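You operate a simulated robot arm through the tools that you are given. There is no shell and no other tool. Be economical: measure what you need, move in short steps, check, and stop when the job is done.

You run a simulated two-armed robot. Do the job below in one go: nothing can be reset, and whatever is moved stays where it is left.

## Task
Lock the end stop against the short armature's shaft, then run it once.
Fine: free the end stop screw, slide the stop in, screw tight, guard shut. Where these are worked on the way, their far stop is far enough and under half their travel is too little: end stop screw.

It is judged by the outcome, as a careful person would: the job done as asked, and still so three seconds after it is handed in. It fails if anything else is knocked over, pushed out of place, dropped, spilled or broken.

## Robot
Two 7-joint arms with fingered hands on one trunk, on a base that drives. Base frame: it is fixed to the floor where the robot stands at the start and does not move with it; the origin is under the middle of the robot, x ahead of it, y to its left, z up. Units: mm, degrees, N and s.
The left shoulder is at the start at [30, 119, 1244], the right one opposite. With the tool pointing down near the work surface each hand reaches from about 300 to 760 mm from the robot's upright axis, wherever it stands, measured 20 degrees to its own side. Places, roughly: back levelling screw [800, -1500, 900]; belt arm [600, 200, 1100]; bench balancer [600, 200, 1000]; bench door lock [400, 100, 500]; bench speed knob [500, -400, 900]; clear guard [900, 200, 1100]; digital gauge [700, -1100, 1100]; end stop [600, -200, 1000]; end stop screw [600, -100, 1100]; green start button [500, -300, 900]; left bench support [600, 300, 900]; left clamp lever [500, 300, 1000]; left height knob [500, 300, 1000]; left levelling screw [500, -1300, 900]; power rocker [500, -500, 900]; red stop button [500, -400, 900]. Payload 3.8 kg a hand.
The TCP of each hand is the grasp point between the finger pads, 25 mm short of the fingertips. In the tool frame z runs along the fingers and y along their closing line. The gripper opens to 88 mm. The gripper's body begins 29 mm behind the TCP. The gripper is a hand of 4 fingers: y runs from the thumb to the fingers, the wrist lies at [-13, -106, -174] in the tool frame.
Orientation is that of the tool frame in the base frame, as a unit quaternion [w, x, y, z]. With the fingers straight down and the wrist toward the robot, the tool's x, y and z point along [0, 1, 0], [1, 0, 0] and [0, 0, -1] of the base frame.

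## Interface
- The arms move only by the tool nudge_tool. It takes "left_increments", "right_increments" or both (then of equal length, played together; a hand with none holds still); each is a list of rows, each an object of numbers (a shift or turn left out is 0): "x", "y", "z": the shift along the tool's x, y, z in cm; "rx", "ry", "rz": the turn, a rotation vector about the tool's x, y, z in degrees. In form: [{"x": .., "y": .., "z": .., "rx": .., "ry": .., "rz": ..}, ...]. A call has 1 to 10 rows; each row shifts and turns the commanded pose from where the row before left it, along the tool's axes as they then stand. A row lasts 0.2 s, in which the tool goes at most 50 mm and 8.6 degrees; a call with a longer step from one row to the next is refused whole. Where a pose cannot be reached the arm comes as near as it can. A force on the tool above 40 N (or 10 N above the force at the start of the call, whichever is more), or a blocked arm, ends the call early, and 0.2 s more pass. In this call time passes only in rows, and 0.2 s behind the last. It gives the time, the measured TCP pose, the force on the tool (base axes), the opening and the grip force at its end, in the units of the frame above (readings bear some noise), with the torque about the TCP (base axes, N m) and any sound that the robot's microphone picked up.
- Cameras (640 x 400 px; columns grow to the right, rows downward): "scene" is now at [79.8, -21.6, 1801.4]; the picture's right is [-0.19, -0.98, 0.00], its down [-0.66, 0.13, -0.74] and it looks along [0.72, -0.14, -0.67] (base axes); focal length 276 px, centre (320, 200). "left" rides on the left gripper at [-64, -83, -98] in its tool frame; the picture's right is [-0.62, -0.37, 0.69], its down [0.71, -0.63, 0.30] and it looks along [0.32, 0.68, 0.65] (tool axes); focal length 265 px, centre (320, 200). "right" rides on the right gripper at [64, -83, -98] in its tool frame; the picture's right is [-0.62, 0.37, -0.69], its down [-0.71, -0.63, 0.30] and it looks along [-0.32, 0.68, 0.65] (tool axes); focal length 265 px, centre (320, 200). There is no depth. A picture from a camera that has moved, and an enlarged one, comes with that camera's place and axes in the base frame and with its lens. The place of the scene camera against the robot may be out by one fixed shift of up to 25 mm in any direction.
- grab_frame(camera): a new picture of that camera. The clock stands still meanwhile.
- move_column(by): slides the trunk up (or, below 0, down) by that many mm; the arms and the scene camera ride with it, the base frame stays. It gives what a move gives, with no picture.
- steer(legs): drives the robot by 1 to 6 legs, each [ahead, left, turn to the left] in mm, mm and degrees, along the robot's own axes; the way and the turn of a leg run together, so that a leg with both is an arc; at most 1500 mm and 180 degrees a leg. The arms and the cameras ride along, it lands a little off, and it stops where it bumps. It gives what a move gives.
- move_fingers(index, middle, ring, thumb_bend, thumb_turn, hand): sets how far each is bent, from 0 (flat) to 1 (curled in); at 0.3 the hand is open as for a grip, at 0.7 the pads meet at the TCP. One left out holds its place. A second passes; each finger stops where it meets its share of the squeeze, and holds until it gets a number again. It is the only way to open and close the hand. It gives what a move gives, with no picture; readings hold the bend of each and the force on the fingers (four entries, about 0 where the hand has none), thumb and palm. thumb_turn goes from beside the hand (0) to across from the fingers (1), as for a grip.
- turn_head(pan, tilt): turns the head with the scene camera to pan (to the left, within 120 degrees either way) and tilt (down, from -29 to 69), counted from straight ahead of the robot. It gives what a move gives.
- close_up(camera, box): a new picture of the part [left, top, right, bottom] of that camera's present view, enlarged. The clock stands still meanwhile.
- hand_in(): hands the job in; it is judged then, once.

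Go step by step. Nothing tells you exact positions but the pictures and the camera data: compare them with the known pose of the tool, close in by small moves and look again before you grip or let go. The budget is 120 turns and 92 pictures, counting those below and the enlarged ones. Unless the task says otherwise, let go and move clear before handing in, and close with one line.

The tools are called after "Call:" as name(argument=value, ...) on one line, values as JSON. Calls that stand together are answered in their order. nudge_tool: Moves the arms, as the interface text tells. Its arguments: {"type":"object","properties":{"left_increments":{"type":"array"},"right_increments":{"type":"array"}},"required":[]} The other tools are called the same way: move_column (by) slides the trunk up or down; move_fingers (index, middle, ring, thumb_bend, thumb_turn, hand) moves the fingers one by one; steer (legs) drives the base; turn_head (pan, tilt) turns the head that bears the scene camera; grab_frame (camera) takes a picture; close_up (camera, box) takes an enlarged picture of a part of a camera's view; hand_in () hands the job in.

At the start:

```text
clock: 0.0
left_ee_pos: [451.5, 160.2, 1566.3]
left_orientation: [-0.001, 0.708, 0.706, 0.0]
left_force: [0.1, -0.4, 0.7]
left_ft_torque: [-0.02, -0.03, -0.01]
left_grip_width: 87.7
left_finger_force: 0.0
left_shape: jaw
left_bend: [0.3, 0.3, 0.3, 0.3, 0.98]
left_finger forces: [0.0, 0.0, 0.1, 0.0, 0.0, 0.0]
right_ee_pos: [421.9, -261.7, 1555.9]
right_orientation: [-0.001, 0.707, 0.707, 0.0]
right_force: [0.4, 0.1, -0.5]
right_ft_torque: [0.03, -0.03, 0.01]
right_grip_width: 88.1
right_finger_force: 0.1
right_shape: jaw
right_bend: [0.3, 0.3, 0.3, 0.3, 0.98]
right_finger forces: [0.0, 0.1, 0.1, 0.1, 0.0, 0.0]
trunk travel left (down, up): [-400.0, 190.0]
robot x, y, heading: [-3.5, -0.0, 0.1]
head pan, tilt: [-11.0, 42.4]
```

scene: 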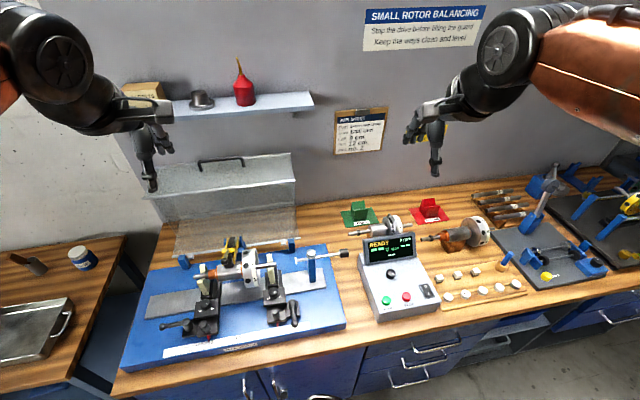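
right: 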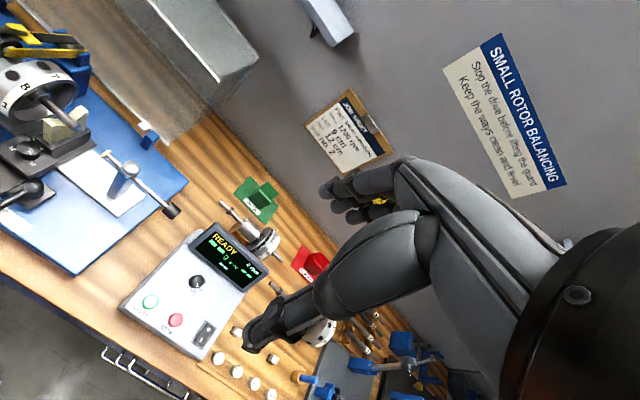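
left: 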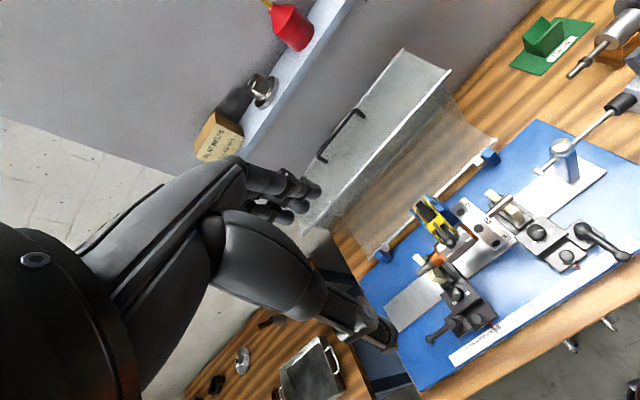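

I see the balancer with its open guard, the end stop on its right side, and the control box. I'll look closer at the stop and the control box.

Call:
close_up(camera="scene", box=[240, 220, 360, 295])

Call:
close_up(camera="scene", box=[120, 150, 360, 350])

Call:
close_up(camera="scene", box=[340, 220, 460, 320])

Call:
close_up(camera="right", box=[0, 0, 240, 250])

Call:
close_up(camera="scene", box=[325, 100, 405, 160])

```text
5.33 times, centred on (300, 258) of scene
camera zoom: at [79.8, -21.6, 1801.4], right [-0.19, -0.98, 0.0], down [-0.66, 0.13, -0.74], along [0.72, -0.14, -0.67], focal length 1470 px, centre (427, -107)
```

zoom: 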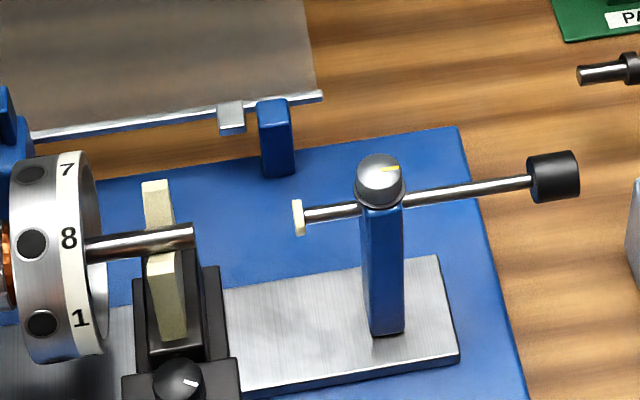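

```text
2.00 times, centred on (240, 250) of scene
camera zoom: at [79.8, -21.6, 1801.4], right [-0.19, -0.98, 0.0], down [-0.66, 0.13, -0.74], along [0.72, -0.14, -0.67], focal length 551 px, centre (480, 100)
```

zoom: 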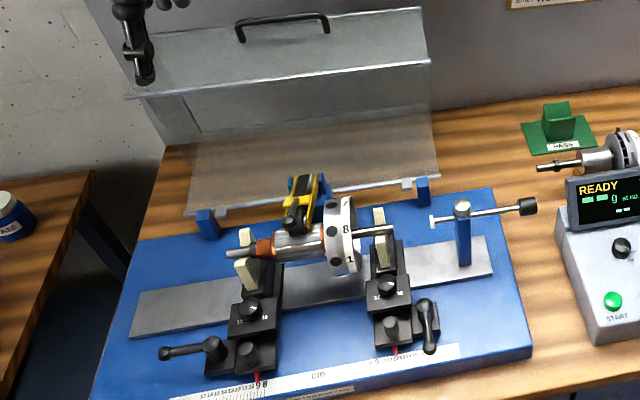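

```text
4.00 times, centred on (400, 270) of scene
camera zoom: at [79.8, -21.6, 1801.4], right [-0.19, -0.98, 0.0], down [-0.66, 0.13, -0.74], along [0.72, -0.14, -0.67], focal length 1102 px, centre (0, -80)
```

zoom: 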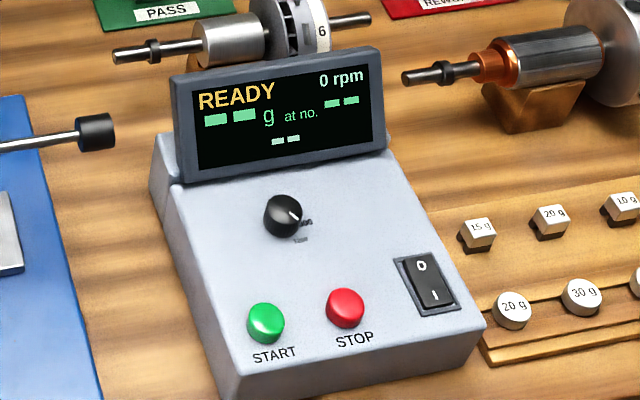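

```text
1.60 times, centred on (120, 125) of right
camera zoom: at [338.5, -197.4, 1653.9], right [0.37, -0.62, 0.69], down [-0.63, -0.71, -0.3], along [0.68, -0.32, -0.65], focal length 425 px, centre (640, 320)
```

zoom: 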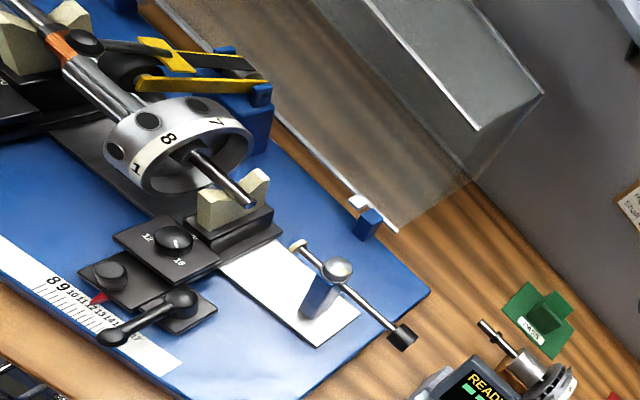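

```text
6.67 times, centred on (365, 130) of scene
camera zoom: at [79.8, -21.6, 1801.4], right [-0.19, -0.98, 0.0], down [-0.66, 0.13, -0.74], along [0.72, -0.14, -0.67], focal length 1838 px, centre (20, 667)
```

zoom: 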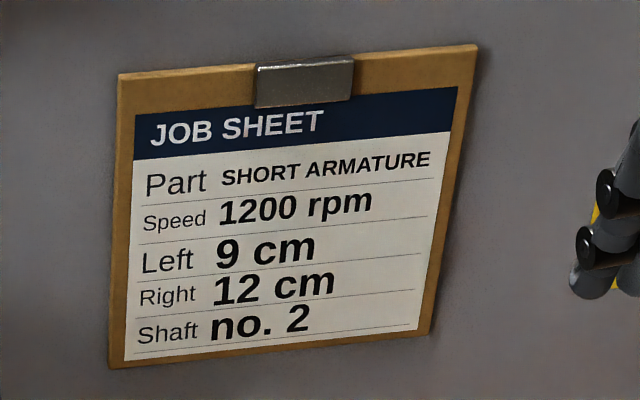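

The stop screw sits near [585, -94, 1098], triangulated from two views, and the stop rod runs along y. I'll bring the right hand above it.

Call:
nudge_tool(right_increments=[{"x": 1.68, "y": 1.63, "z": 3.5}, {"x": 1.68, "y": 1.63, "z": 3.5}, {"x": 1.68, "y": 1.63, "z": 3.5}, {"x": 1.68, "y": 1.63, "z": 3.5}, {"x": 1.68, "y": 1.63, "z": 3.5}, {"x": 1.68, "y": 1.63, "z": 3.5}, {"x": 1.68, "y": 1.63, "z": 3.5}, {"x": 1.68, "y": 1.63, "z": 3.5}, {"x": 1.68, "y": 1.63, "z": 3.5}, {"x": 1.68, "y": 1.63, "z": 3.5}])

Call:
grab_frame(camera="right")

Call:
grab_frame(camera="scene")

```text
clock: 2.2
left_ee_pos: [453.6, 160.2, 1566.3]
left_orientation: [-0.001, 0.707, 0.707, -0.001]
left_force: [0.2, 0.5, 0.4]
left_ft_torque: [0.03, -0.01, -0.01]
left_grip_width: 87.4
left_finger_force: 0.0
left_shape: jaw
left_bend: [0.3, 0.3, 0.3, 0.3, 0.98]
left_finger forces: [0.0, 0.0, 0.0, 0.0, 0.0, 0.1]
right_ee_pos: [585.3, -93.2, 1204.3]
right_orientation: [0.0, 0.708, 0.707, 0.001]
right_force: [0.6, 0.0, -0.3]
right_ft_torque: [0.0, 0.04, -0.05]
right_grip_width: 87.5
right_finger_force: 0.0
right_shape: jaw
right_bend: [0.3, 0.3, 0.3, 0.3, 0.98]
right_finger forces: [0.0, 0.0, 0.1, 0.0, 0.0, 0.1]
trunk travel left (down, up): [-400.0, 190.0]
robot x, y, heading: [-0.6, -0.1, 0.1]
head pan, tilt: [-11.0, 42.4]
```

```text
83 pictures are left
camera right: at [501.9, -29.1, 1302.1], right [0.37, -0.62, 0.69], down [-0.63, -0.71, -0.3], along [0.68, -0.33, -0.65], focal length 265 px, centre (320, 200)
```

right: 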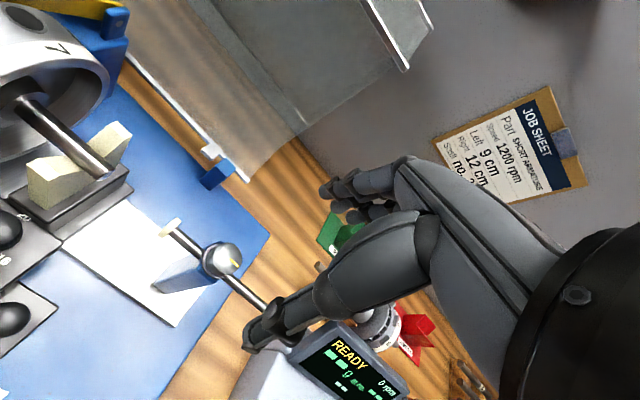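

```text
82 pictures are left
camera scene: at [81.6, -20.6, 1801.3], right [-0.19, -0.98, 0.0], down [-0.66, 0.13, -0.74], along [0.72, -0.14, -0.68], focal length 276 px, centre (320, 200)
```

scene: 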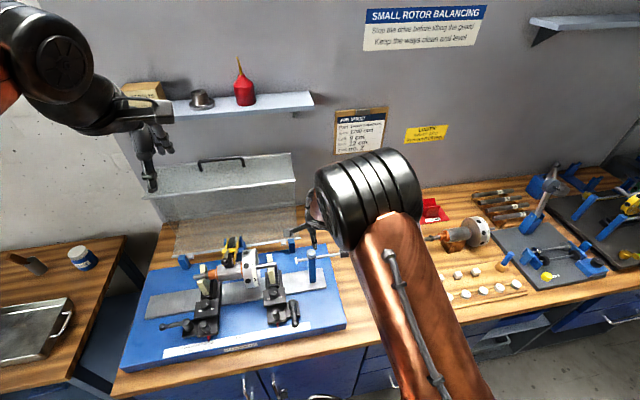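

Call:
close_up(camera="right", box=[140, 200, 300, 300])

Call:
close_up(camera="right", box=[0, 50, 160, 150])

```text
4.00 times, centred on (220, 250) of right
camera zoom: at [501.9, -29.1, 1302.1], right [0.37, -0.62, 0.69], down [-0.63, -0.71, -0.3], along [0.68, -0.33, -0.65], focal length 1062 px, centre (720, 0)
```

zoom: 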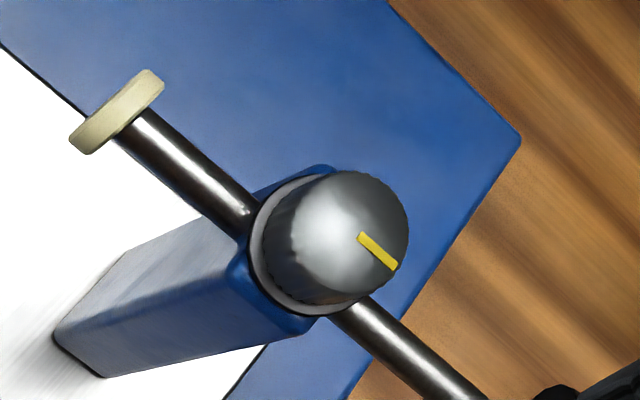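

```text
4.00 times, centred on (80, 100) of right
camera zoom: at [501.9, -29.1, 1302.1], right [0.37, -0.62, 0.69], down [-0.63, -0.71, -0.3], along [0.68, -0.33, -0.65], focal length 1062 px, centre (1280, 600)
```

zoom: 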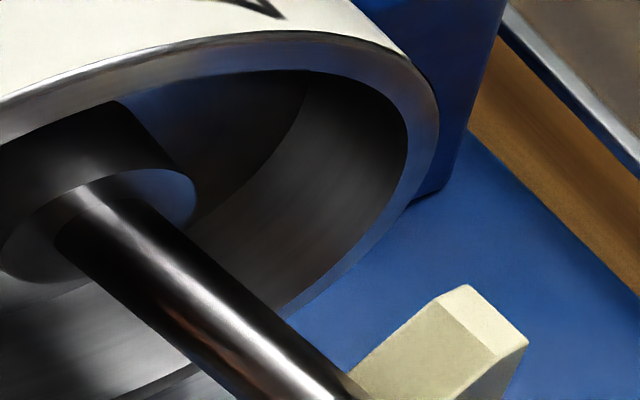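

The screw's axis comes out at about [595, -89] with its top near z 1085, and its mark points to -y. I'll centre the hand and lower part way.

Call:
nudge_tool(right_increments=[{"x": 0.4, "y": 1.0, "z": 2}, {"z": 3}, {"z": 3}])

Call:
grab_frame(camera="right")

```text
clock: 3.0
left_ee_pos: [451.3, 158.4, 1565.8]
left_orientation: [-0.001, 0.707, 0.707, 0.0]
left_force: [-0.4, -0.3, -0.4]
left_ft_torque: [0.01, 0.0, 0.0]
left_grip_width: 87.6
left_finger_force: 0.1
left_shape: jaw
left_bend: [0.3, 0.3, 0.3, 0.3, 0.98]
left_finger forces: [0.0, 0.0, 0.0, 0.1, 0.0, 0.0]
right_ee_pos: [593.3, -89.9, 1126.6]
right_orientation: [0.0, 0.707, 0.707, 0.0]
right_force: [-0.5, 0.3, 0.2]
right_ft_torque: [0.03, 0.02, -0.03]
right_grip_width: 87.7
right_finger_force: 0.1
right_shape: jaw
right_bend: [0.3, 0.3, 0.3, 0.3, 0.98]
right_finger forces: [0.1, 0.0, 0.0, 0.1, 0.1, 0.0]
trunk travel left (down, up): [-400.0, 190.0]
robot x, y, heading: [-1.7, 1.7, -0.0]
head pan, tilt: [-11.0, 42.4]
```

```text
79 pictures are left
camera right: at [510.2, -26.0, 1224.4], right [0.37, -0.62, 0.69], down [-0.63, -0.71, -0.3], along [0.68, -0.32, -0.65], focal length 265 px, centre (320, 200)
```

right: 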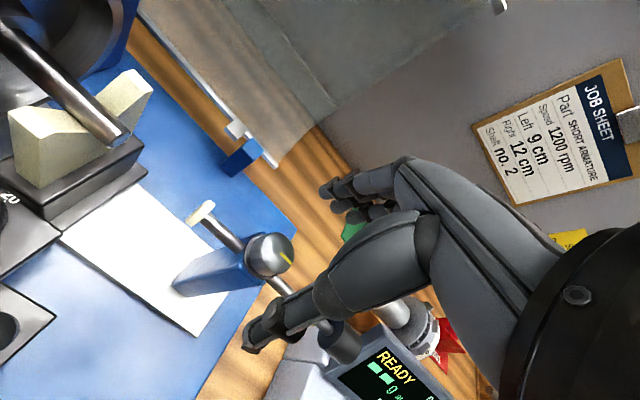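

Call:
nudge_tool(right_increments=[{"y": 0.1, "x": 0.1, "z": 2}, {"z": 1.6}])

Call:
grab_frame(camera="right")

```text
clock: 3.6
left_ee_pos: [452.0, 160.4, 1568.1]
left_orientation: [0.0, 0.707, 0.707, -0.001]
left_force: [-0.6, -0.3, -0.2]
left_ft_torque: [-0.02, 0.01, -0.01]
left_grip_width: 87.6
left_finger_force: 0.1
left_shape: jaw
left_bend: [0.3, 0.3, 0.3, 0.3, 0.98]
left_finger forces: [0.0, 0.0, 0.0, 0.0, 0.1, 0.0]
right_ee_pos: [597.4, -86.7, 1092.1]
right_orientation: [0.0, 0.707, 0.707, 0.0]
right_force: [-0.1, 0.4, -0.2]
right_ft_torque: [0.01, -0.02, -0.02]
right_grip_width: 87.7
right_finger_force: 0.0
right_shape: jaw
right_bend: [0.3, 0.3, 0.3, 0.3, 0.98]
right_finger forces: [0.1, 0.0, 0.0, 0.0, 0.0, 0.0]
trunk travel left (down, up): [-400.0, 190.0]
robot x, y, heading: [1.9, 3.8, 0.1]
head pan, tilt: [-11.0, 42.4]
```

```text
78 pictures are left
camera right: at [513.3, -23.5, 1189.2], right [0.37, -0.62, 0.69], down [-0.63, -0.71, -0.3], along [0.68, -0.32, -0.65], focal length 265 px, centre (320, 200)
```

right: 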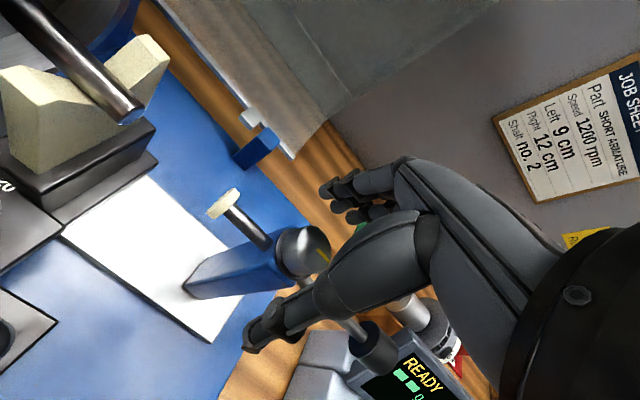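

The knob lies between the thumb and fingers, about 15 mm below the TCP. I'll close gently on it.

Call:
move_fingers(hand="right", index=0.65, middle=0.65, ring=0.65, thumb_bend=0.65)

Call:
grab_frame(camera="right")

```text
clock: 4.6
left_ee_pos: [454.0, 159.0, 1566.9]
left_orientation: [0.0, 0.707, 0.707, 0.0]
left_force: [0.2, -0.4, -0.4]
left_ft_torque: [0.01, 0.01, 0.05]
left_grip_width: 87.5
left_finger_force: 0.1
left_shape: jaw
left_bend: [0.3, 0.3, 0.3, 0.3, 0.98]
left_finger forces: [0.0, 0.0, 0.0, 0.0, 0.1, 0.0]
right_ee_pos: [597.7, -85.8, 1090.7]
right_orientation: [0.0, 0.707, 0.707, 0.0]
right_force: [6.1, 1.1, -0.3]
right_ft_torque: [-0.03, -0.22, 0.01]
right_grip_width: 17.2
right_finger_force: 5.1
right_shape: fingers
right_bend: [0.6, 0.6, 0.65, 0.62, 0.97]
right_finger forces: [3.4, 5.0, 0.0, 0.0, 1.5, 0.0]
trunk travel left (down, up): [-400.0, 190.0]
robot x, y, heading: [0.3, -3.5, -0.0]
head pan, tilt: [-11.0, 42.4]
```

```text
77 pictures are left
camera right: at [514.2, -23.1, 1189.5], right [0.37, -0.62, 0.69], down [-0.63, -0.71, -0.3], along [0.68, -0.32, -0.65], focal length 265 px, centre (320, 200)
```

right: 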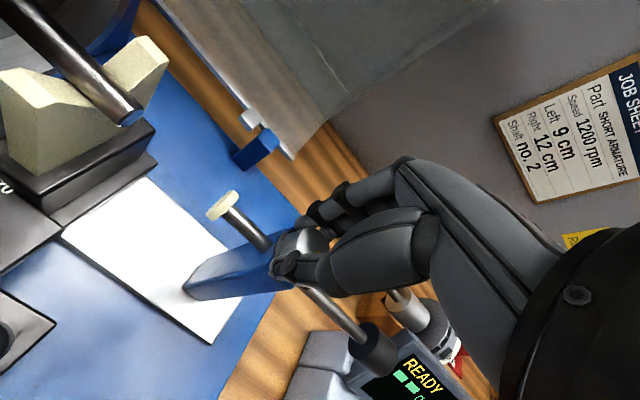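

Call:
move_fingers(hand="right", index=0.75, middle=0.75, ring=0.65, thumb_bend=0.78)

Call:
nudge_tool(right_increments=[{"rz": -6}, {"rz": -6}, {"rz": -6}])

Call:
grab_frame(camera="right")

```text
clock: 5.6
left_ee_pos: [452.8, 159.9, 1567.1]
left_orientation: [-0.001, 0.707, 0.707, -0.001]
left_force: [-0.6, -0.2, 0.8]
left_ft_torque: [-0.03, -0.04, 0.0]
left_grip_width: 87.4
left_finger_force: 0.0
left_shape: jaw
left_bend: [0.3, 0.3, 0.3, 0.3, 0.98]
left_finger forces: [0.0, 0.0, 0.1, 0.1, 0.0, 0.0]
right_ee_pos: [597.1, -87.1, 1091.5]
right_orientation: [-0.001, 0.707, 0.707, -0.001]
right_force: [7.7, 1.3, -1.4]
right_ft_torque: [0.01, -0.18, 0.09]
right_grip_width: 13.3
right_finger_force: 15.0
right_shape: fingers
right_bend: [0.58, 0.6, 0.65, 0.66, 0.96]
right_finger forces: [8.8, 10.6, 0.0, 0.0, 10.0, 0.1]
trunk travel left (down, up): [-400.0, 190.0]
robot x, y, heading: [3.9, -5.1, -0.1]
head pan, tilt: [-11.0, 42.4]
```

```text
clock: 6.4
left_ee_pos: [453.5, 157.6, 1566.5]
left_orientation: [-0.001, 0.707, 0.707, -0.001]
left_force: [-0.2, 0.9, -0.1]
left_ft_torque: [0.03, 0.0, 0.01]
left_grip_width: 87.6
left_finger_force: 0.1
left_shape: jaw
left_bend: [0.3, 0.3, 0.3, 0.3, 0.98]
left_finger forces: [0.0, 0.0, 0.0, 0.0, 0.0, 0.0]
right_ee_pos: [596.8, -89.0, 1088.7]
right_orientation: [0.001, 0.587, 0.81, 0.001]
right_force: [8.1, -1.7, 3.2]
right_ft_torque: [-0.02, -0.25, 0.0]
right_grip_width: 13.1
right_finger_force: 15.0
right_shape: fingers
right_bend: [0.57, 0.6, 0.65, 0.69, 0.95]
right_finger forces: [9.0, 10.5, 0.1, 0.0, 10.1, 0.0]
trunk travel left (down, up): [-400.0, 190.0]
robot x, y, heading: [-2.6, 2.5, -0.1]
head pan, tilt: [-11.0, 42.4]
```

```text
76 pictures are left
camera right: at [498.0, -53.9, 1188.1], right [0.54, -0.48, 0.69], down [-0.38, -0.87, -0.31], along [0.75, -0.1, -0.65], focal length 265 px, centre (320, 200)
```

right: 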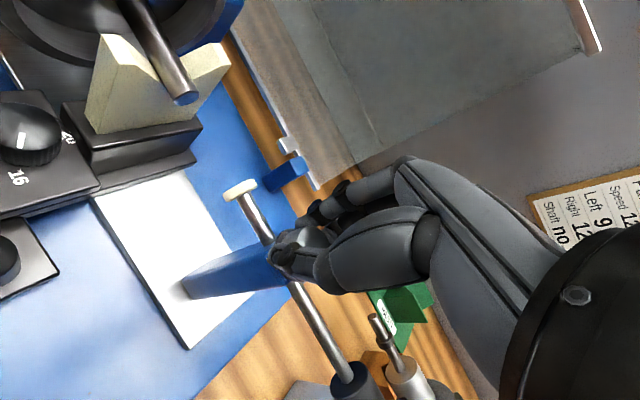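

The hand turned freely. I'll continue counter-clockwise, then open and check the mark.

Call:
nudge_tool(right_increments=[{"rz": -7}, {"rz": -7}, {"rz": -7}, {"rz": -7}, {"rz": -7}, {"rz": -7}])

Call:
grab_frame(camera="right")

```text
clock: 7.8
left_ee_pos: [452.3, 157.6, 1568.4]
left_orientation: [0.0, 0.707, 0.707, 0.0]
left_force: [-0.6, 0.2, -0.4]
left_ft_torque: [-0.01, 0.02, 0.02]
left_grip_width: 87.7
left_finger_force: 0.0
left_shape: jaw
left_bend: [0.3, 0.3, 0.3, 0.3, 0.98]
left_finger forces: [0.0, 0.0, 0.0, 0.0, 0.0, 0.1]
right_ee_pos: [596.4, -88.4, 1088.7]
right_orientation: [0.0, 0.257, 0.966, 0.001]
right_force: [4.2, -1.2, 4.5]
right_ft_torque: [-0.05, -0.1, 0.0]
right_grip_width: 12.4
right_finger_force: 14.0
right_shape: fingers
right_bend: [0.71, 0.62, 0.65, 0.68, 0.95]
right_finger forces: [7.0, 9.4, 0.0, 0.0, 12.0, 0.0]
trunk travel left (down, up): [-400.0, 190.0]
robot x, y, heading: [0.0, 0.8, -0.1]
head pan, tilt: [-11.0, 42.4]
```

```text
75 pictures are left
camera right: at [499.3, -129.1, 1187.9], right [0.72, 0.01, 0.69], down [0.3, -0.9, -0.31], along [0.62, 0.43, -0.65], focal length 265 px, centre (320, 200)
```

right: 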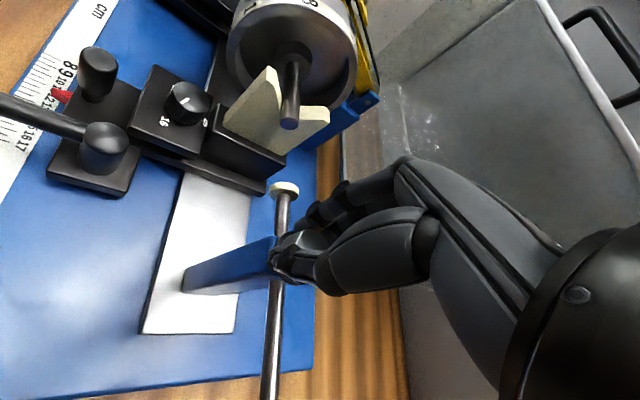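

Call:
nudge_tool(right_increments=[{"rz": -7}, {"rz": -7}, {"rz": -7}, {"rz": -7}])

Call:
move_fingers(hand="right", index=0.3, middle=0.3, ring=0.3, thumb_bend=0.3)

Call:
close_up(camera="right", box=[220, 150, 380, 250])

```text
clock: 8.8
left_ee_pos: [451.9, 159.1, 1567.3]
left_orientation: [0.0, 0.707, 0.707, 0.0]
left_force: [-0.5, 0.1, -0.6]
left_ft_torque: [-0.02, -0.03, -0.05]
left_grip_width: 87.5
left_finger_force: 0.2
left_shape: jaw
left_bend: [0.3, 0.3, 0.3, 0.3, 0.98]
left_finger forces: [0.0, 0.0, 0.1, 0.0, 0.1, 0.1]
right_ee_pos: [596.7, -88.1, 1089.8]
right_orientation: [0.0, 0.016, 1.0, 0.001]
right_force: [3.0, -1.4, 3.4]
right_ft_torque: [-0.07, -0.04, -0.03]
right_grip_width: 11.6
right_finger_force: 14.0
right_shape: fingers
right_bend: [0.71, 0.63, 0.65, 0.68, 0.94]
right_finger forces: [6.6, 8.4, 0.0, 0.0, 13.2, 0.0]
trunk travel left (down, up): [-400.0, 190.0]
robot x, y, heading: [-1.7, -0.3, 0.2]
head pan, tilt: [-11.0, 42.4]
```

```text
clock: 9.8
left_ee_pos: [451.3, 160.5, 1566.8]
left_orientation: [-0.001, 0.708, 0.707, 0.0]
left_force: [-0.3, -1.3, -0.2]
left_ft_torque: [0.0, 0.01, 0.0]
left_grip_width: 87.5
left_finger_force: 0.2
left_shape: jaw
left_bend: [0.3, 0.3, 0.3, 0.3, 0.98]
left_finger forces: [0.1, 0.1, 0.0, 0.0, 0.0, 0.0]
right_ee_pos: [595.6, -88.7, 1089.3]
right_orientation: [0.0, 0.017, 1.0, 0.0]
right_force: [0.8, 0.4, -0.4]
right_ft_torque: [-0.04, 0.0, 0.02]
right_grip_width: 84.3
right_finger_force: 0.1
right_shape: fingers
right_bend: [0.3, 0.3, 0.3, 0.3, 0.97]
right_finger forces: [0.1, 0.0, 0.0, 0.0, 0.0, 0.0]
trunk travel left (down, up): [-400.0, 190.0]
robot x, y, heading: [-0.3, -1.5, -0.0]
head pan, tilt: [-11.0, 42.4]
```

```text
4.00 times, centred on (300, 200) of right
camera zoom: at [529.1, -169.7, 1187.7], right [0.63, 0.35, 0.69], down [0.69, -0.65, -0.3], along [0.35, 0.67, -0.65], focal length 1062 px, centre (400, 200)
```

zoom: 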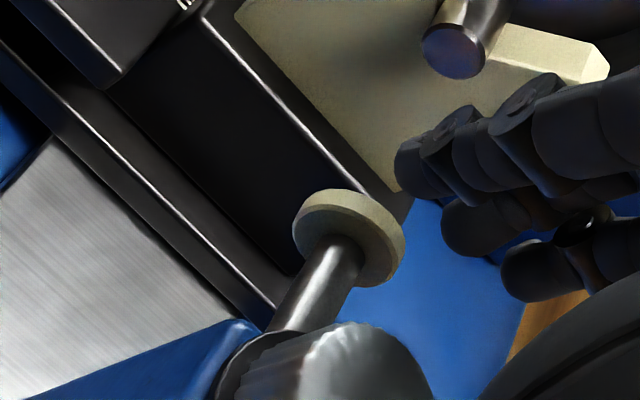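

Call:
close_up(camera="right", box=[240, 200, 400, 300])

```text
4.00 times, centred on (320, 250) of right
camera zoom: at [529.1, -169.7, 1187.7], right [0.63, 0.35, 0.69], down [0.69, -0.65, -0.3], along [0.35, 0.67, -0.65], focal length 1062 px, centre (320, 0)
```

zoom: 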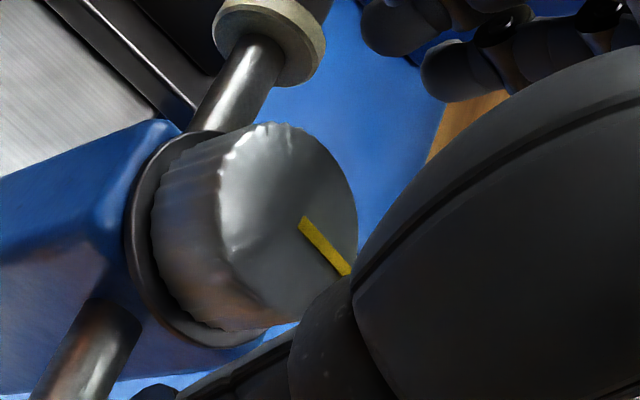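

The mark went from -y to +x, so the screw has turned 90° loose without reaching a stop. I'll raise, swing back, and regrip to turn further.

Call:
nudge_tool(right_increments=[{"z": -3}, {"rz": 8.5}, {"rz": 8.5}, {"rz": 8.5}, {"rz": 8.5}, {"rz": 8.5}, {"rz": 8.5}, {"rz": 8.5}, {"rz": 8.5}])

Call:
nudge_tool(right_increments=[{"rz": 8.5}, {"rz": 8.5}, {"rz": 3}, {"z": 3.0}])

Call:
close_up(camera="right", box=[220, 150, 460, 350])

```text
clock: 11.8
left_ee_pos: [451.8, 160.7, 1568.3]
left_orientation: [0.001, 0.707, 0.707, 0.0]
left_force: [-1.1, 0.2, -0.7]
left_ft_torque: [-0.01, 0.0, -0.02]
left_grip_width: 87.6
left_finger_force: 0.1
left_shape: jaw
left_bend: [0.3, 0.3, 0.3, 0.3, 0.98]
left_finger forces: [0.1, 0.0, 0.0, 0.0, 0.1, 0.0]
right_ee_pos: [595.6, -87.5, 1118.7]
right_orientation: [0.001, 0.576, 0.818, 0.0]
right_force: [-0.6, 0.0, 0.8]
right_ft_torque: [0.01, -0.01, 0.02]
right_grip_width: 84.3
right_finger_force: 0.1
right_shape: fingers
right_bend: [0.3, 0.3, 0.3, 0.3, 0.97]
right_finger forces: [0.1, 0.0, 0.1, 0.0, 0.1, 0.0]
trunk travel left (down, up): [-400.0, 190.0]
robot x, y, heading: [-2.5, 1.8, 0.1]
head pan, tilt: [-11.0, 42.4]
```

```text
clock: 12.8
left_ee_pos: [453.1, 160.0, 1567.5]
left_orientation: [-0.001, 0.708, 0.706, -0.001]
left_force: [0.1, 0.0, 0.6]
left_ft_torque: [0.01, -0.01, 0.0]
left_grip_width: 87.6
left_finger_force: 0.1
left_shape: jaw
left_bend: [0.3, 0.3, 0.3, 0.3, 0.98]
left_finger forces: [0.1, 0.0, 0.0, 0.1, 0.1, 0.1]
right_ee_pos: [596.4, -88.0, 1088.2]
right_orientation: [0.001, 0.708, 0.706, 0.0]
right_force: [0.0, 0.5, -0.3]
right_ft_torque: [0.04, 0.0, 0.02]
right_grip_width: 84.3
right_finger_force: 0.1
right_shape: fingers
right_bend: [0.3, 0.3, 0.3, 0.3, 0.97]
right_finger forces: [0.0, 0.1, 0.0, 0.0, 0.0, 0.0]
trunk travel left (down, up): [-400.0, 190.0]
robot x, y, heading: [-2.1, 1.2, -0.3]
head pan, tilt: [-11.0, 42.4]
```

```text
2.00 times, centred on (340, 250) of right
camera zoom: at [513.4, -24.8, 1186.8], right [0.37, -0.62, 0.69], down [-0.63, -0.71, -0.3], along [0.68, -0.33, -0.65], focal length 531 px, centre (280, 100)
```

zoom: 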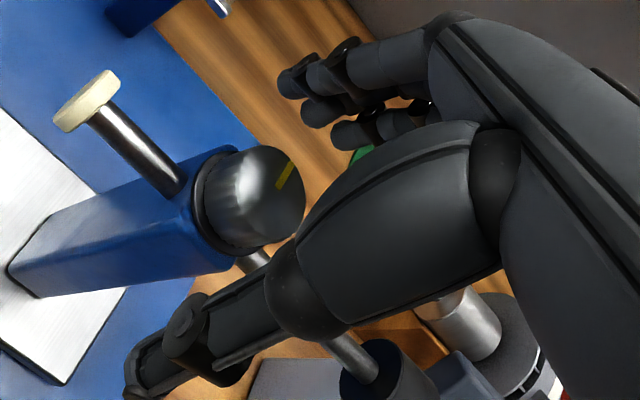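

Call:
move_fingers(hand="right", index=0.75, middle=0.75, ring=0.65, thumb_bend=0.78)

Call:
nudge_tool(right_increments=[{"rz": -7}, {"rz": -7}, {"rz": -7}, {"rz": -7}, {"rz": -7}, {"rz": -7}, {"rz": -7}, {"rz": -7}, {"rz": -7}, {"rz": -7}])

Call:
close_up(camera="right", box=[220, 150, 460, 350])

```text
clock: 13.8
left_ee_pos: [452.4, 159.8, 1567.1]
left_orientation: [0.0, 0.707, 0.707, 0.0]
left_force: [0.1, 0.3, 0.3]
left_ft_torque: [0.01, 0.0, 0.01]
left_grip_width: 87.6
left_finger_force: 0.0
left_shape: jaw
left_bend: [0.3, 0.3, 0.3, 0.3, 0.98]
left_finger forces: [0.0, 0.0, 0.1, 0.0, 0.0, 0.1]
right_ee_pos: [597.4, -89.1, 1089.5]
right_orientation: [0.001, 0.707, 0.707, 0.001]
right_force: [7.9, 0.1, 5.4]
right_ft_torque: [-0.13, -0.45, 0.13]
right_grip_width: 15.9
right_finger_force: 17.2
right_shape: fingers
right_bend: [0.58, 0.59, 0.65, 0.66, 0.96]
right_finger forces: [8.3, 16.1, 0.0, 0.0, 10.5, 0.0]
trunk travel left (down, up): [-400.0, 190.0]
robot x, y, heading: [-4.3, 3.5, -0.2]
head pan, tilt: [-11.0, 42.4]
```

```text
clock: 16.0
left_ee_pos: [450.1, 161.9, 1566.6]
left_orientation: [0.001, 0.707, 0.708, -0.001]
left_force: [-0.5, 0.6, -0.4]
left_ft_torque: [0.0, 0.01, 0.02]
left_grip_width: 87.7
left_finger_force: 0.1
left_shape: jaw
left_bend: [0.3, 0.3, 0.3, 0.3, 0.98]
left_finger forces: [0.0, 0.0, 0.1, 0.0, 0.1, 0.0]
right_ee_pos: [592.9, -83.8, 1088.6]
right_orientation: [-0.003, 0.169, 0.986, 0.0]
right_force: [-4.0, 6.9, -2.5]
right_ft_torque: [0.1, 0.09, 0.02]
right_grip_width: 0.0
right_finger_force: 1.9
right_shape: fingers
right_bend: [0.71, 0.65, 0.65, 0.76, 0.95]
right_finger forces: [0.1, 3.6, 0.0, 0.0, 0.0, 0.0]
trunk travel left (down, up): [-400.0, 190.0]
robot x, y, heading: [-1.6, 0.3, 0.3]
head pan, tilt: [-11.0, 42.4]
```

```text
2.00 times, centred on (340, 250) of right
camera zoom: at [505.1, -141.4, 1187.4], right [0.71, 0.14, 0.69], down [0.46, -0.83, -0.31], along [0.53, 0.54, -0.66], focal length 531 px, centre (280, 100)
```

zoom: 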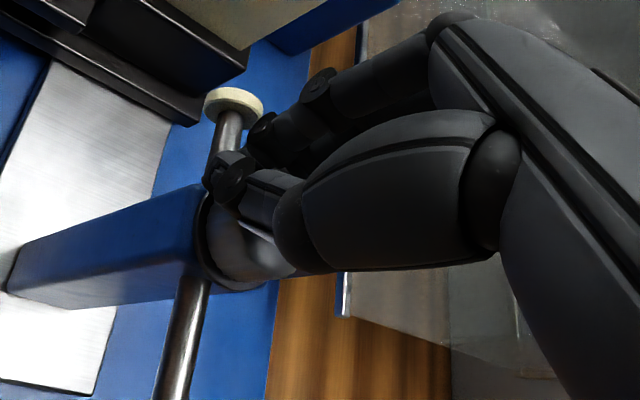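

The fingers slipped off the knob, perhaps because it reached its stop. I'll open and read the mark.

Call:
move_fingers(hand="right", index=0.3, middle=0.3, ring=0.3, thumb_bend=0.3)

Call:
close_up(camera="right", box=[220, 180, 380, 280])

```text
clock: 17.0
left_ee_pos: [451.4, 160.3, 1568.2]
left_orientation: [0.0, 0.707, 0.707, 0.001]
left_force: [0.1, 1.0, 0.3]
left_ft_torque: [0.01, -0.01, 0.0]
left_grip_width: 87.4
left_finger_force: 0.0
left_shape: jaw
left_bend: [0.3, 0.3, 0.3, 0.3, 0.98]
left_finger forces: [0.0, 0.0, 0.0, 0.1, 0.1, 0.0]
right_ee_pos: [595.0, -87.9, 1089.6]
right_orientation: [0.0, 0.174, 0.985, -0.001]
right_force: [0.6, -0.2, 0.4]
right_ft_torque: [0.0, 0.02, -0.01]
right_grip_width: 84.5
right_finger_force: 0.0
right_shape: fingers
right_bend: [0.3, 0.3, 0.3, 0.3, 0.97]
right_finger forces: [0.1, 0.0, 0.0, 0.0, 0.0, 0.1]
trunk travel left (down, up): [-400.0, 190.0]
robot x, y, heading: [-0.7, 2.7, -0.2]
head pan, tilt: [-11.0, 42.4]
```

```text
4.00 times, centred on (300, 230) of right
camera zoom: at [506.8, -145.2, 1187.7], right [0.71, 0.13, 0.69], down [0.46, -0.84, -0.3], along [0.54, 0.53, -0.65], focal length 1062 px, centre (400, 80)
```

zoom: 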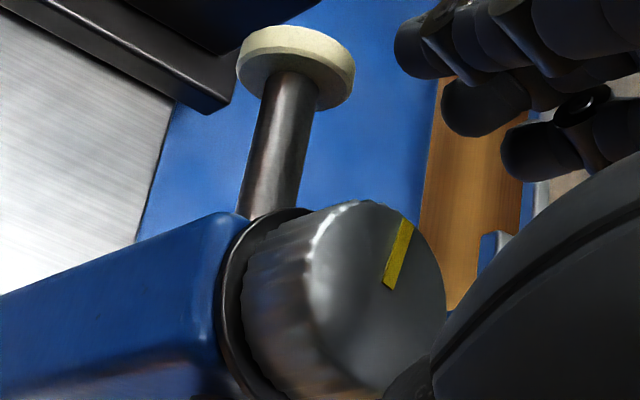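

The mark now points to +y, so the screw has been turned about 170° loose. Next I'll raise, square the hand with its wrist toward -y, and move outboard of the rod's black end to push it in.

Call:
nudge_tool(right_increments=[{"z": -4}, {"z": -4, "rz": -7}, {"rz": -7}, {"rz": -6}, {"y": -4.5}, {"y": -4.5}, {"y": -4.5}, {"y": -4.5}])

Call:
move_fingers(hand="right", index=0.6, middle=0.6, ring=0.6, thumb_bend=0.6)

Call:
grab_frame(camera="right")

Call:
grab_frame(camera="scene")

```text
clock: 18.8
left_ee_pos: [452.0, 158.1, 1567.2]
left_orientation: [0.0, 0.707, 0.707, 0.0]
left_force: [0.7, 0.1, 0.5]
left_ft_torque: [-0.01, -0.01, 0.0]
left_grip_width: 87.6
left_finger_force: 0.1
left_shape: jaw
left_bend: [0.3, 0.3, 0.3, 0.3, 0.98]
left_finger forces: [0.0, 0.0, 0.0, 0.0, 0.0, 0.1]
right_ee_pos: [594.3, -268.2, 1170.2]
right_orientation: [0.001, 0.0, 1.0, 0.001]
right_force: [-0.4, -0.3, -0.4]
right_ft_torque: [-0.02, 0.0, 0.01]
right_grip_width: 84.4
right_finger_force: 0.0
right_shape: fingers
right_bend: [0.3, 0.3, 0.3, 0.3, 0.97]
right_finger forces: [0.0, 0.0, 0.0, 0.0, 0.0, 0.0]
trunk travel left (down, up): [-400.0, 190.0]
robot x, y, heading: [-0.7, -4.3, 0.0]
head pan, tilt: [-11.0, 42.4]
```

```text
clock: 19.8
left_ee_pos: [451.6, 159.2, 1566.9]
left_orientation: [-0.001, 0.707, 0.707, 0.0]
left_force: [0.1, -0.3, 0.4]
left_ft_torque: [0.01, 0.02, 0.01]
left_grip_width: 87.4
left_finger_force: 0.1
left_shape: jaw
left_bend: [0.3, 0.3, 0.3, 0.3, 0.98]
left_finger forces: [0.0, 0.0, 0.1, 0.0, 0.0, 0.1]
right_ee_pos: [595.4, -268.2, 1168.6]
right_orientation: [0.0, 0.0, 1.0, 0.0]
right_force: [-0.2, 0.6, -0.5]
right_ft_torque: [0.01, 0.01, -0.02]
right_grip_width: 20.3
right_finger_force: 0.0
right_shape: fingers
right_bend: [0.6, 0.6, 0.6, 0.6, 0.97]
right_finger forces: [0.0, 0.0, 0.0, 0.1, 0.1, 0.0]
trunk travel left (down, up): [-400.0, 190.0]
robot x, y, heading: [1.3, -3.8, 0.4]
head pan, tilt: [-11.0, 42.4]
```

```text
69 pictures are left
camera right: at [530.5, -351.7, 1268.3], right [0.62, 0.37, 0.69], down [0.71, -0.63, -0.3], along [0.32, 0.68, -0.65], focal length 265 px, centre (320, 200)
```

right: 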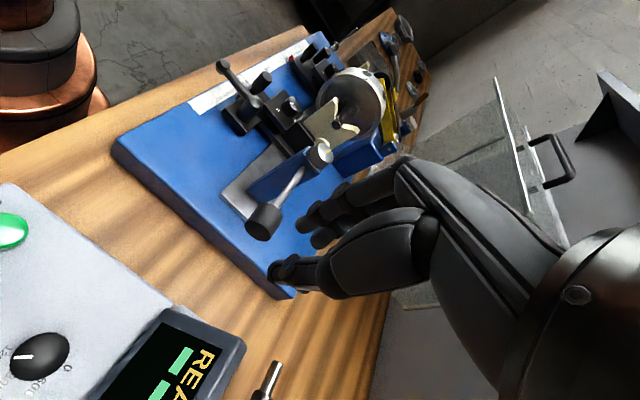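

```text
68 pictures are left
camera scene: at [80.0, -21.8, 1801.4], right [-0.19, -0.98, 0.0], down [-0.66, 0.13, -0.74], along [0.72, -0.14, -0.67], focal length 276 px, centre (320, 200)
```

scene: 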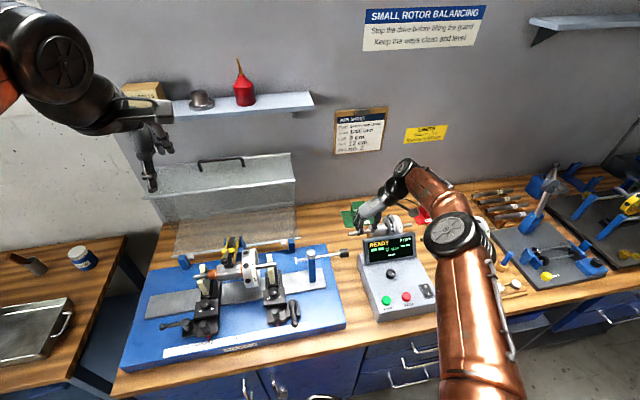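

The rod's black end is at about [595, -205, 1052] and the display top near z 1000, so there is clearance. I'll lower the half-closed hand behind it.

Call:
nudge_tool(right_increments=[{"z": 3.9}, {"z": 3.9}, {"z": 3.8}])

Call:
grab_frame(camera="right")

```text
clock: 20.6
left_ee_pos: [450.4, 159.2, 1568.9]
left_orientation: [0.0, 0.707, 0.707, 0.0]
left_force: [-0.3, 0.1, 0.6]
left_ft_torque: [-0.03, 0.02, -0.01]
left_grip_width: 87.6
left_finger_force: 0.1
left_shape: jaw
left_bend: [0.3, 0.3, 0.3, 0.3, 0.98]
left_finger forces: [0.0, 0.1, 0.0, 0.1, 0.0, 0.1]
right_ee_pos: [586.1, -266.9, 1057.2]
right_orientation: [0.0, 0.0, 1.0, 0.0]
right_force: [0.1, 0.8, -0.4]
right_ft_torque: [0.01, 0.01, -0.02]
right_grip_width: 20.1
right_finger_force: 0.0
right_shape: fingers
right_bend: [0.6, 0.6, 0.6, 0.6, 0.97]
right_finger forces: [0.1, 0.0, 0.1, 0.1, 0.0, 0.0]
right hand out of reach, approached as far as the arm can: row 3
trunk travel left (down, up): [-400.0, 190.0]
robot x, y, heading: [-3.2, -2.4, 0.1]
head pan, tilt: [-11.0, 42.4]
```

```text
67 pictures are left
camera right: at [521.5, -350.7, 1155.6], right [0.62, 0.37, 0.69], down [0.71, -0.63, -0.3], along [0.32, 0.68, -0.65], focal length 265 px, centre (320, 200)
```

right: 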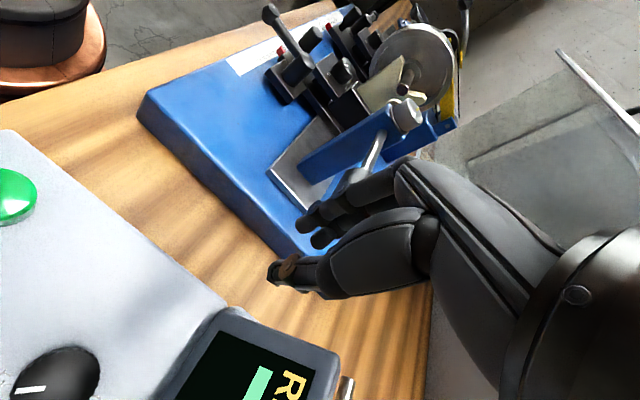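

Call:
nudge_tool(right_increments=[{"y": 1.5}, {"y": 1.5}, {"y": 1.0}, {"y": 1.0}])

Call:
grab_frame(camera="right")

Call:
close_up(camera="scene", box=[240, 220, 360, 295])

```text
clock: 21.6
left_ee_pos: [451.7, 159.9, 1567.3]
left_orientation: [0.0, 0.707, 0.707, -0.001]
left_force: [-0.2, -0.8, 0.4]
left_ft_torque: [-0.01, 0.01, -0.05]
left_grip_width: 87.6
left_finger_force: 0.0
left_shape: jaw
left_bend: [0.3, 0.3, 0.3, 0.3, 0.98]
left_finger forces: [0.1, 0.1, 0.0, 0.0, 0.0, 0.0]
right_ee_pos: [595.5, -217.9, 1053.1]
right_orientation: [0.0, -0.001, 1.0, 0.0]
right_force: [-0.1, -2.4, 2.9]
right_ft_torque: [0.17, -0.01, 0.0]
right_grip_width: 20.2
right_finger_force: 1.7
right_shape: fingers
right_bend: [0.6, 0.61, 0.6, 0.6, 0.97]
right_finger forces: [0.0, 3.3, 0.1, 0.1, 0.0, 0.1]
right hand out of reach, approached as far as the arm can: row 2, 3, 4
trunk travel left (down, up): [-400.0, 190.0]
robot x, y, heading: [3.0, -3.4, 0.1]
head pan, tilt: [-11.0, 42.4]
```

```text
66 pictures are left
camera right: at [532.4, -301.5, 1151.4], right [0.62, 0.37, 0.69], down [0.71, -0.63, -0.31], along [0.32, 0.69, -0.65], focal length 265 px, centre (320, 200)
```

right: 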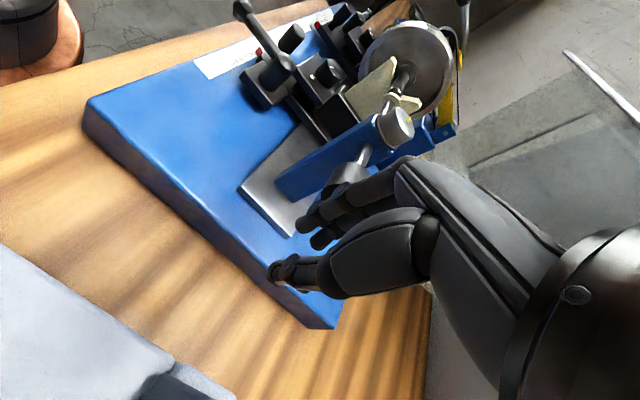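

```text
5.33 times, centred on (300, 258) of scene
camera zoom: at [79.6, -21.5, 1801.4], right [-0.19, -0.98, 0.0], down [-0.66, 0.13, -0.74], along [0.72, -0.14, -0.67], focal length 1470 px, centre (427, -107)
```

zoom: 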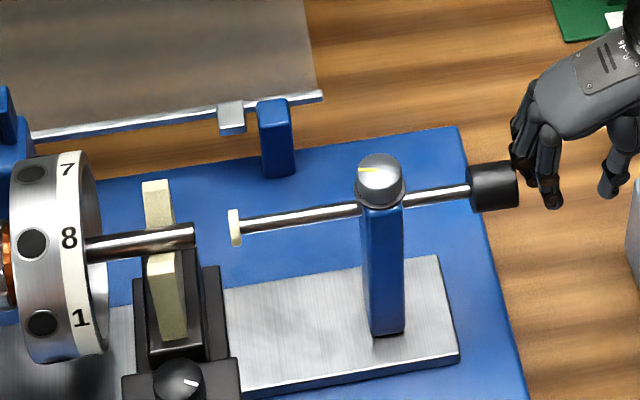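

The rod slides. About 20 mm remain to the shaft, so I'll push on in small steps.

Call:
nudge_tool(right_increments=[{"y": 0.8}, {"y": 0.7}, {"y": 0.3}, {"y": 0.2}])

Call:
close_up(camera="scene", box=[240, 220, 360, 295])

```text
clock: 22.6
left_ee_pos: [451.2, 160.3, 1567.9]
left_orientation: [-0.001, 0.707, 0.707, 0.0]
left_force: [-0.4, -0.1, 0.7]
left_ft_torque: [0.01, 0.02, -0.02]
left_grip_width: 87.8
left_finger_force: 0.1
left_shape: jaw
left_bend: [0.3, 0.3, 0.3, 0.3, 0.98]
left_finger forces: [0.0, 0.0, 0.0, 0.0, 0.0, 0.0]
right_ee_pos: [601.0, -199.2, 1052.6]
right_orientation: [-0.002, 0.0, 1.0, 0.0]
right_force: [0.3, -2.2, 1.0]
right_ft_torque: [0.06, -0.04, 0.02]
right_grip_width: 20.2
right_finger_force: 2.4
right_shape: fingers
right_bend: [0.6, 0.62, 0.6, 0.6, 0.97]
right_finger forces: [0.1, 2.9, 0.1, 0.0, 0.0, 0.0]
right hand out of reach, approached as far as the arm can: row 2
trunk travel left (down, up): [-400.0, 190.0]
robot x, y, heading: [1.8, -2.2, -0.1]
head pan, tilt: [-11.0, 42.4]
```

```text
5.33 times, centred on (300, 258) of scene
camera zoom: at [79.9, -22.0, 1801.4], right [-0.19, -0.98, 0.0], down [-0.66, 0.13, -0.74], along [0.72, -0.14, -0.67], focal length 1470 px, centre (427, -107)
```

zoom: 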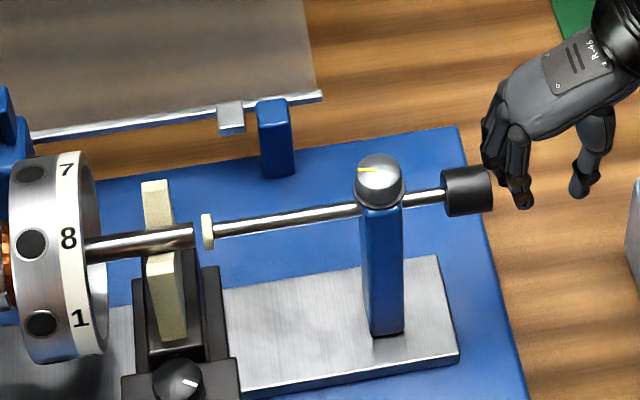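

Call:
nudge_tool(right_increments=[{"y": 0.2}, {"y": 0.2}])

Call:
close_up(camera="scene", box=[260, 245, 308, 275])

```text
clock: 23.2
left_ee_pos: [452.4, 159.8, 1567.4]
left_orientation: [0.001, 0.707, 0.707, 0.0]
left_force: [0.1, -0.2, 0.6]
left_ft_torque: [0.0, -0.03, 0.0]
left_grip_width: 87.7
left_finger_force: 0.1
left_shape: jaw
left_bend: [0.3, 0.3, 0.3, 0.3, 0.98]
left_finger forces: [0.1, 0.0, 0.0, 0.0, 0.0, 0.1]
right_ee_pos: [602.2, -195.9, 1052.3]
right_orientation: [-0.001, -0.001, 1.0, 0.0]
right_force: [0.8, -2.9, 2.3]
right_ft_torque: [0.12, -0.01, -0.01]
right_grip_width: 20.1
right_finger_force: 1.9
right_shape: fingers
right_bend: [0.6, 0.62, 0.6, 0.6, 0.97]
right_finger forces: [0.1, 3.2, 0.1, 0.1, 0.0, 0.0]
trunk travel left (down, up): [-400.0, 190.0]
robot x, y, heading: [2.3, 4.2, 0.0]
head pan, tilt: [-11.0, 42.4]
```

```text
13.33 times, centred on (284, 260) of scene
camera zoom: at [79.9, -22.0, 1801.4], right [-0.19, -0.98, 0.0], down [-0.66, 0.13, -0.74], along [0.72, -0.14, -0.67], focal length 3675 px, centre (800, -600)
```

zoom: 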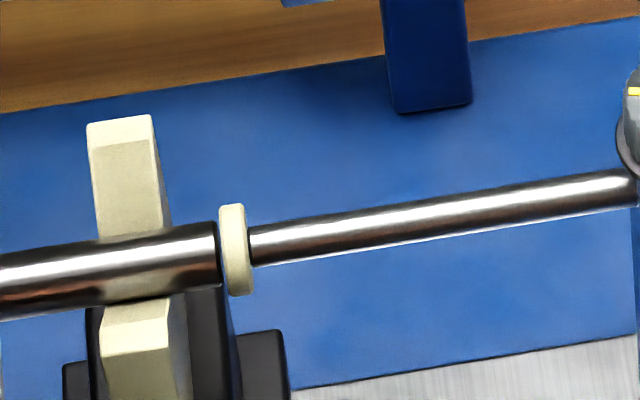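

Call:
nudge_tool(right_increments=[{"y": 0.1}])

Call:
close_up(camera="scene", box=[260, 245, 308, 275])

```text
clock: 23.6
left_ee_pos: [452.4, 159.1, 1567.7]
left_orientation: [0.001, 0.707, 0.708, 0.0]
left_force: [0.4, -0.6, -0.3]
left_ft_torque: [-0.01, 0.01, -0.01]
left_grip_width: 87.4
left_finger_force: 0.1
left_shape: jaw
left_bend: [0.3, 0.3, 0.3, 0.3, 0.98]
left_finger forces: [0.0, 0.1, 0.0, 0.0, 0.0, 0.0]
right_ee_pos: [602.5, -195.4, 1051.8]
right_orientation: [-0.001, -0.001, 1.0, 0.0]
right_force: [0.6, -3.5, 2.5]
right_ft_torque: [0.12, -0.07, -0.05]
right_grip_width: 20.0
right_finger_force: 2.3
right_shape: fingers
right_bend: [0.6, 0.62, 0.6, 0.6, 0.97]
right_finger forces: [0.1, 3.8, 0.0, 0.1, 0.1, 0.0]
trunk travel left (down, up): [-400.0, 190.0]
robot x, y, heading: [0.9, 0.3, -0.2]
head pan, tilt: [-11.0, 42.4]
```

```text
13.33 times, centred on (284, 260) of scene
camera zoom: at [79.8, -22.2, 1801.4], right [-0.19, -0.98, 0.0], down [-0.66, 0.13, -0.74], along [0.72, -0.14, -0.67], focal length 3675 px, centre (800, -600)
```

zoom: 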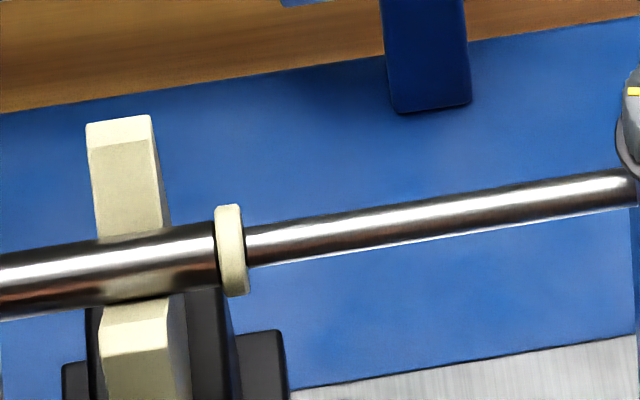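

Call:
nudge_tool(right_increments=[{"y": 0.1}, {"y": 0.1}])

Call:
close_up(camera="scene", box=[260, 245, 308, 275])

```text
clock: 24.2
left_ee_pos: [451.1, 159.2, 1567.3]
left_orientation: [0.001, 0.707, 0.707, -0.001]
left_force: [-1.2, 0.0, 0.1]
left_ft_torque: [0.02, -0.01, 0.02]
left_grip_width: 87.6
left_finger_force: 0.1
left_shape: jaw
left_bend: [0.3, 0.3, 0.3, 0.3, 0.98]
left_finger forces: [0.0, 0.0, 0.0, 0.0, 0.1, 0.0]
right_ee_pos: [601.5, -194.4, 1051.1]
right_orientation: [0.0, -0.001, 1.0, 0.001]
right_force: [0.8, -5.6, 3.8]
right_ft_torque: [0.17, -0.03, -0.06]
right_grip_width: 20.1
right_finger_force: 2.8
right_shape: fingers
right_bend: [0.6, 0.63, 0.6, 0.6, 0.97]
right_finger forces: [0.1, 6.3, 0.0, 0.0, 0.1, 0.1]
trunk travel left (down, up): [-400.0, 190.0]
robot x, y, heading: [1.1, -3.0, 0.1]
head pan, tilt: [-11.0, 42.4]
```

```text
13.33 times, centred on (284, 260) of scene
camera zoom: at [79.7, -22.8, 1801.4], right [-0.19, -0.98, 0.0], down [-0.66, 0.13, -0.74], along [0.72, -0.14, -0.67], focal length 3675 px, centre (800, -600)
```

zoom: 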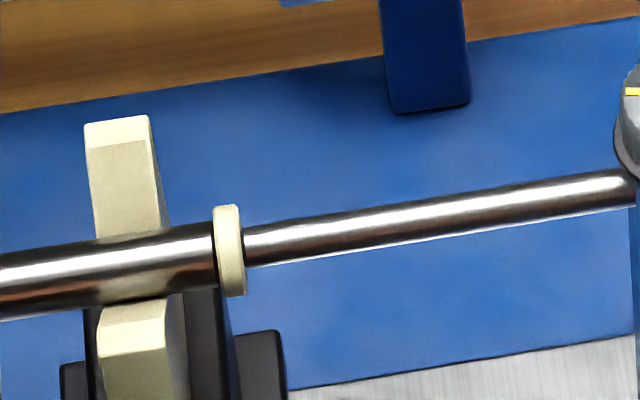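

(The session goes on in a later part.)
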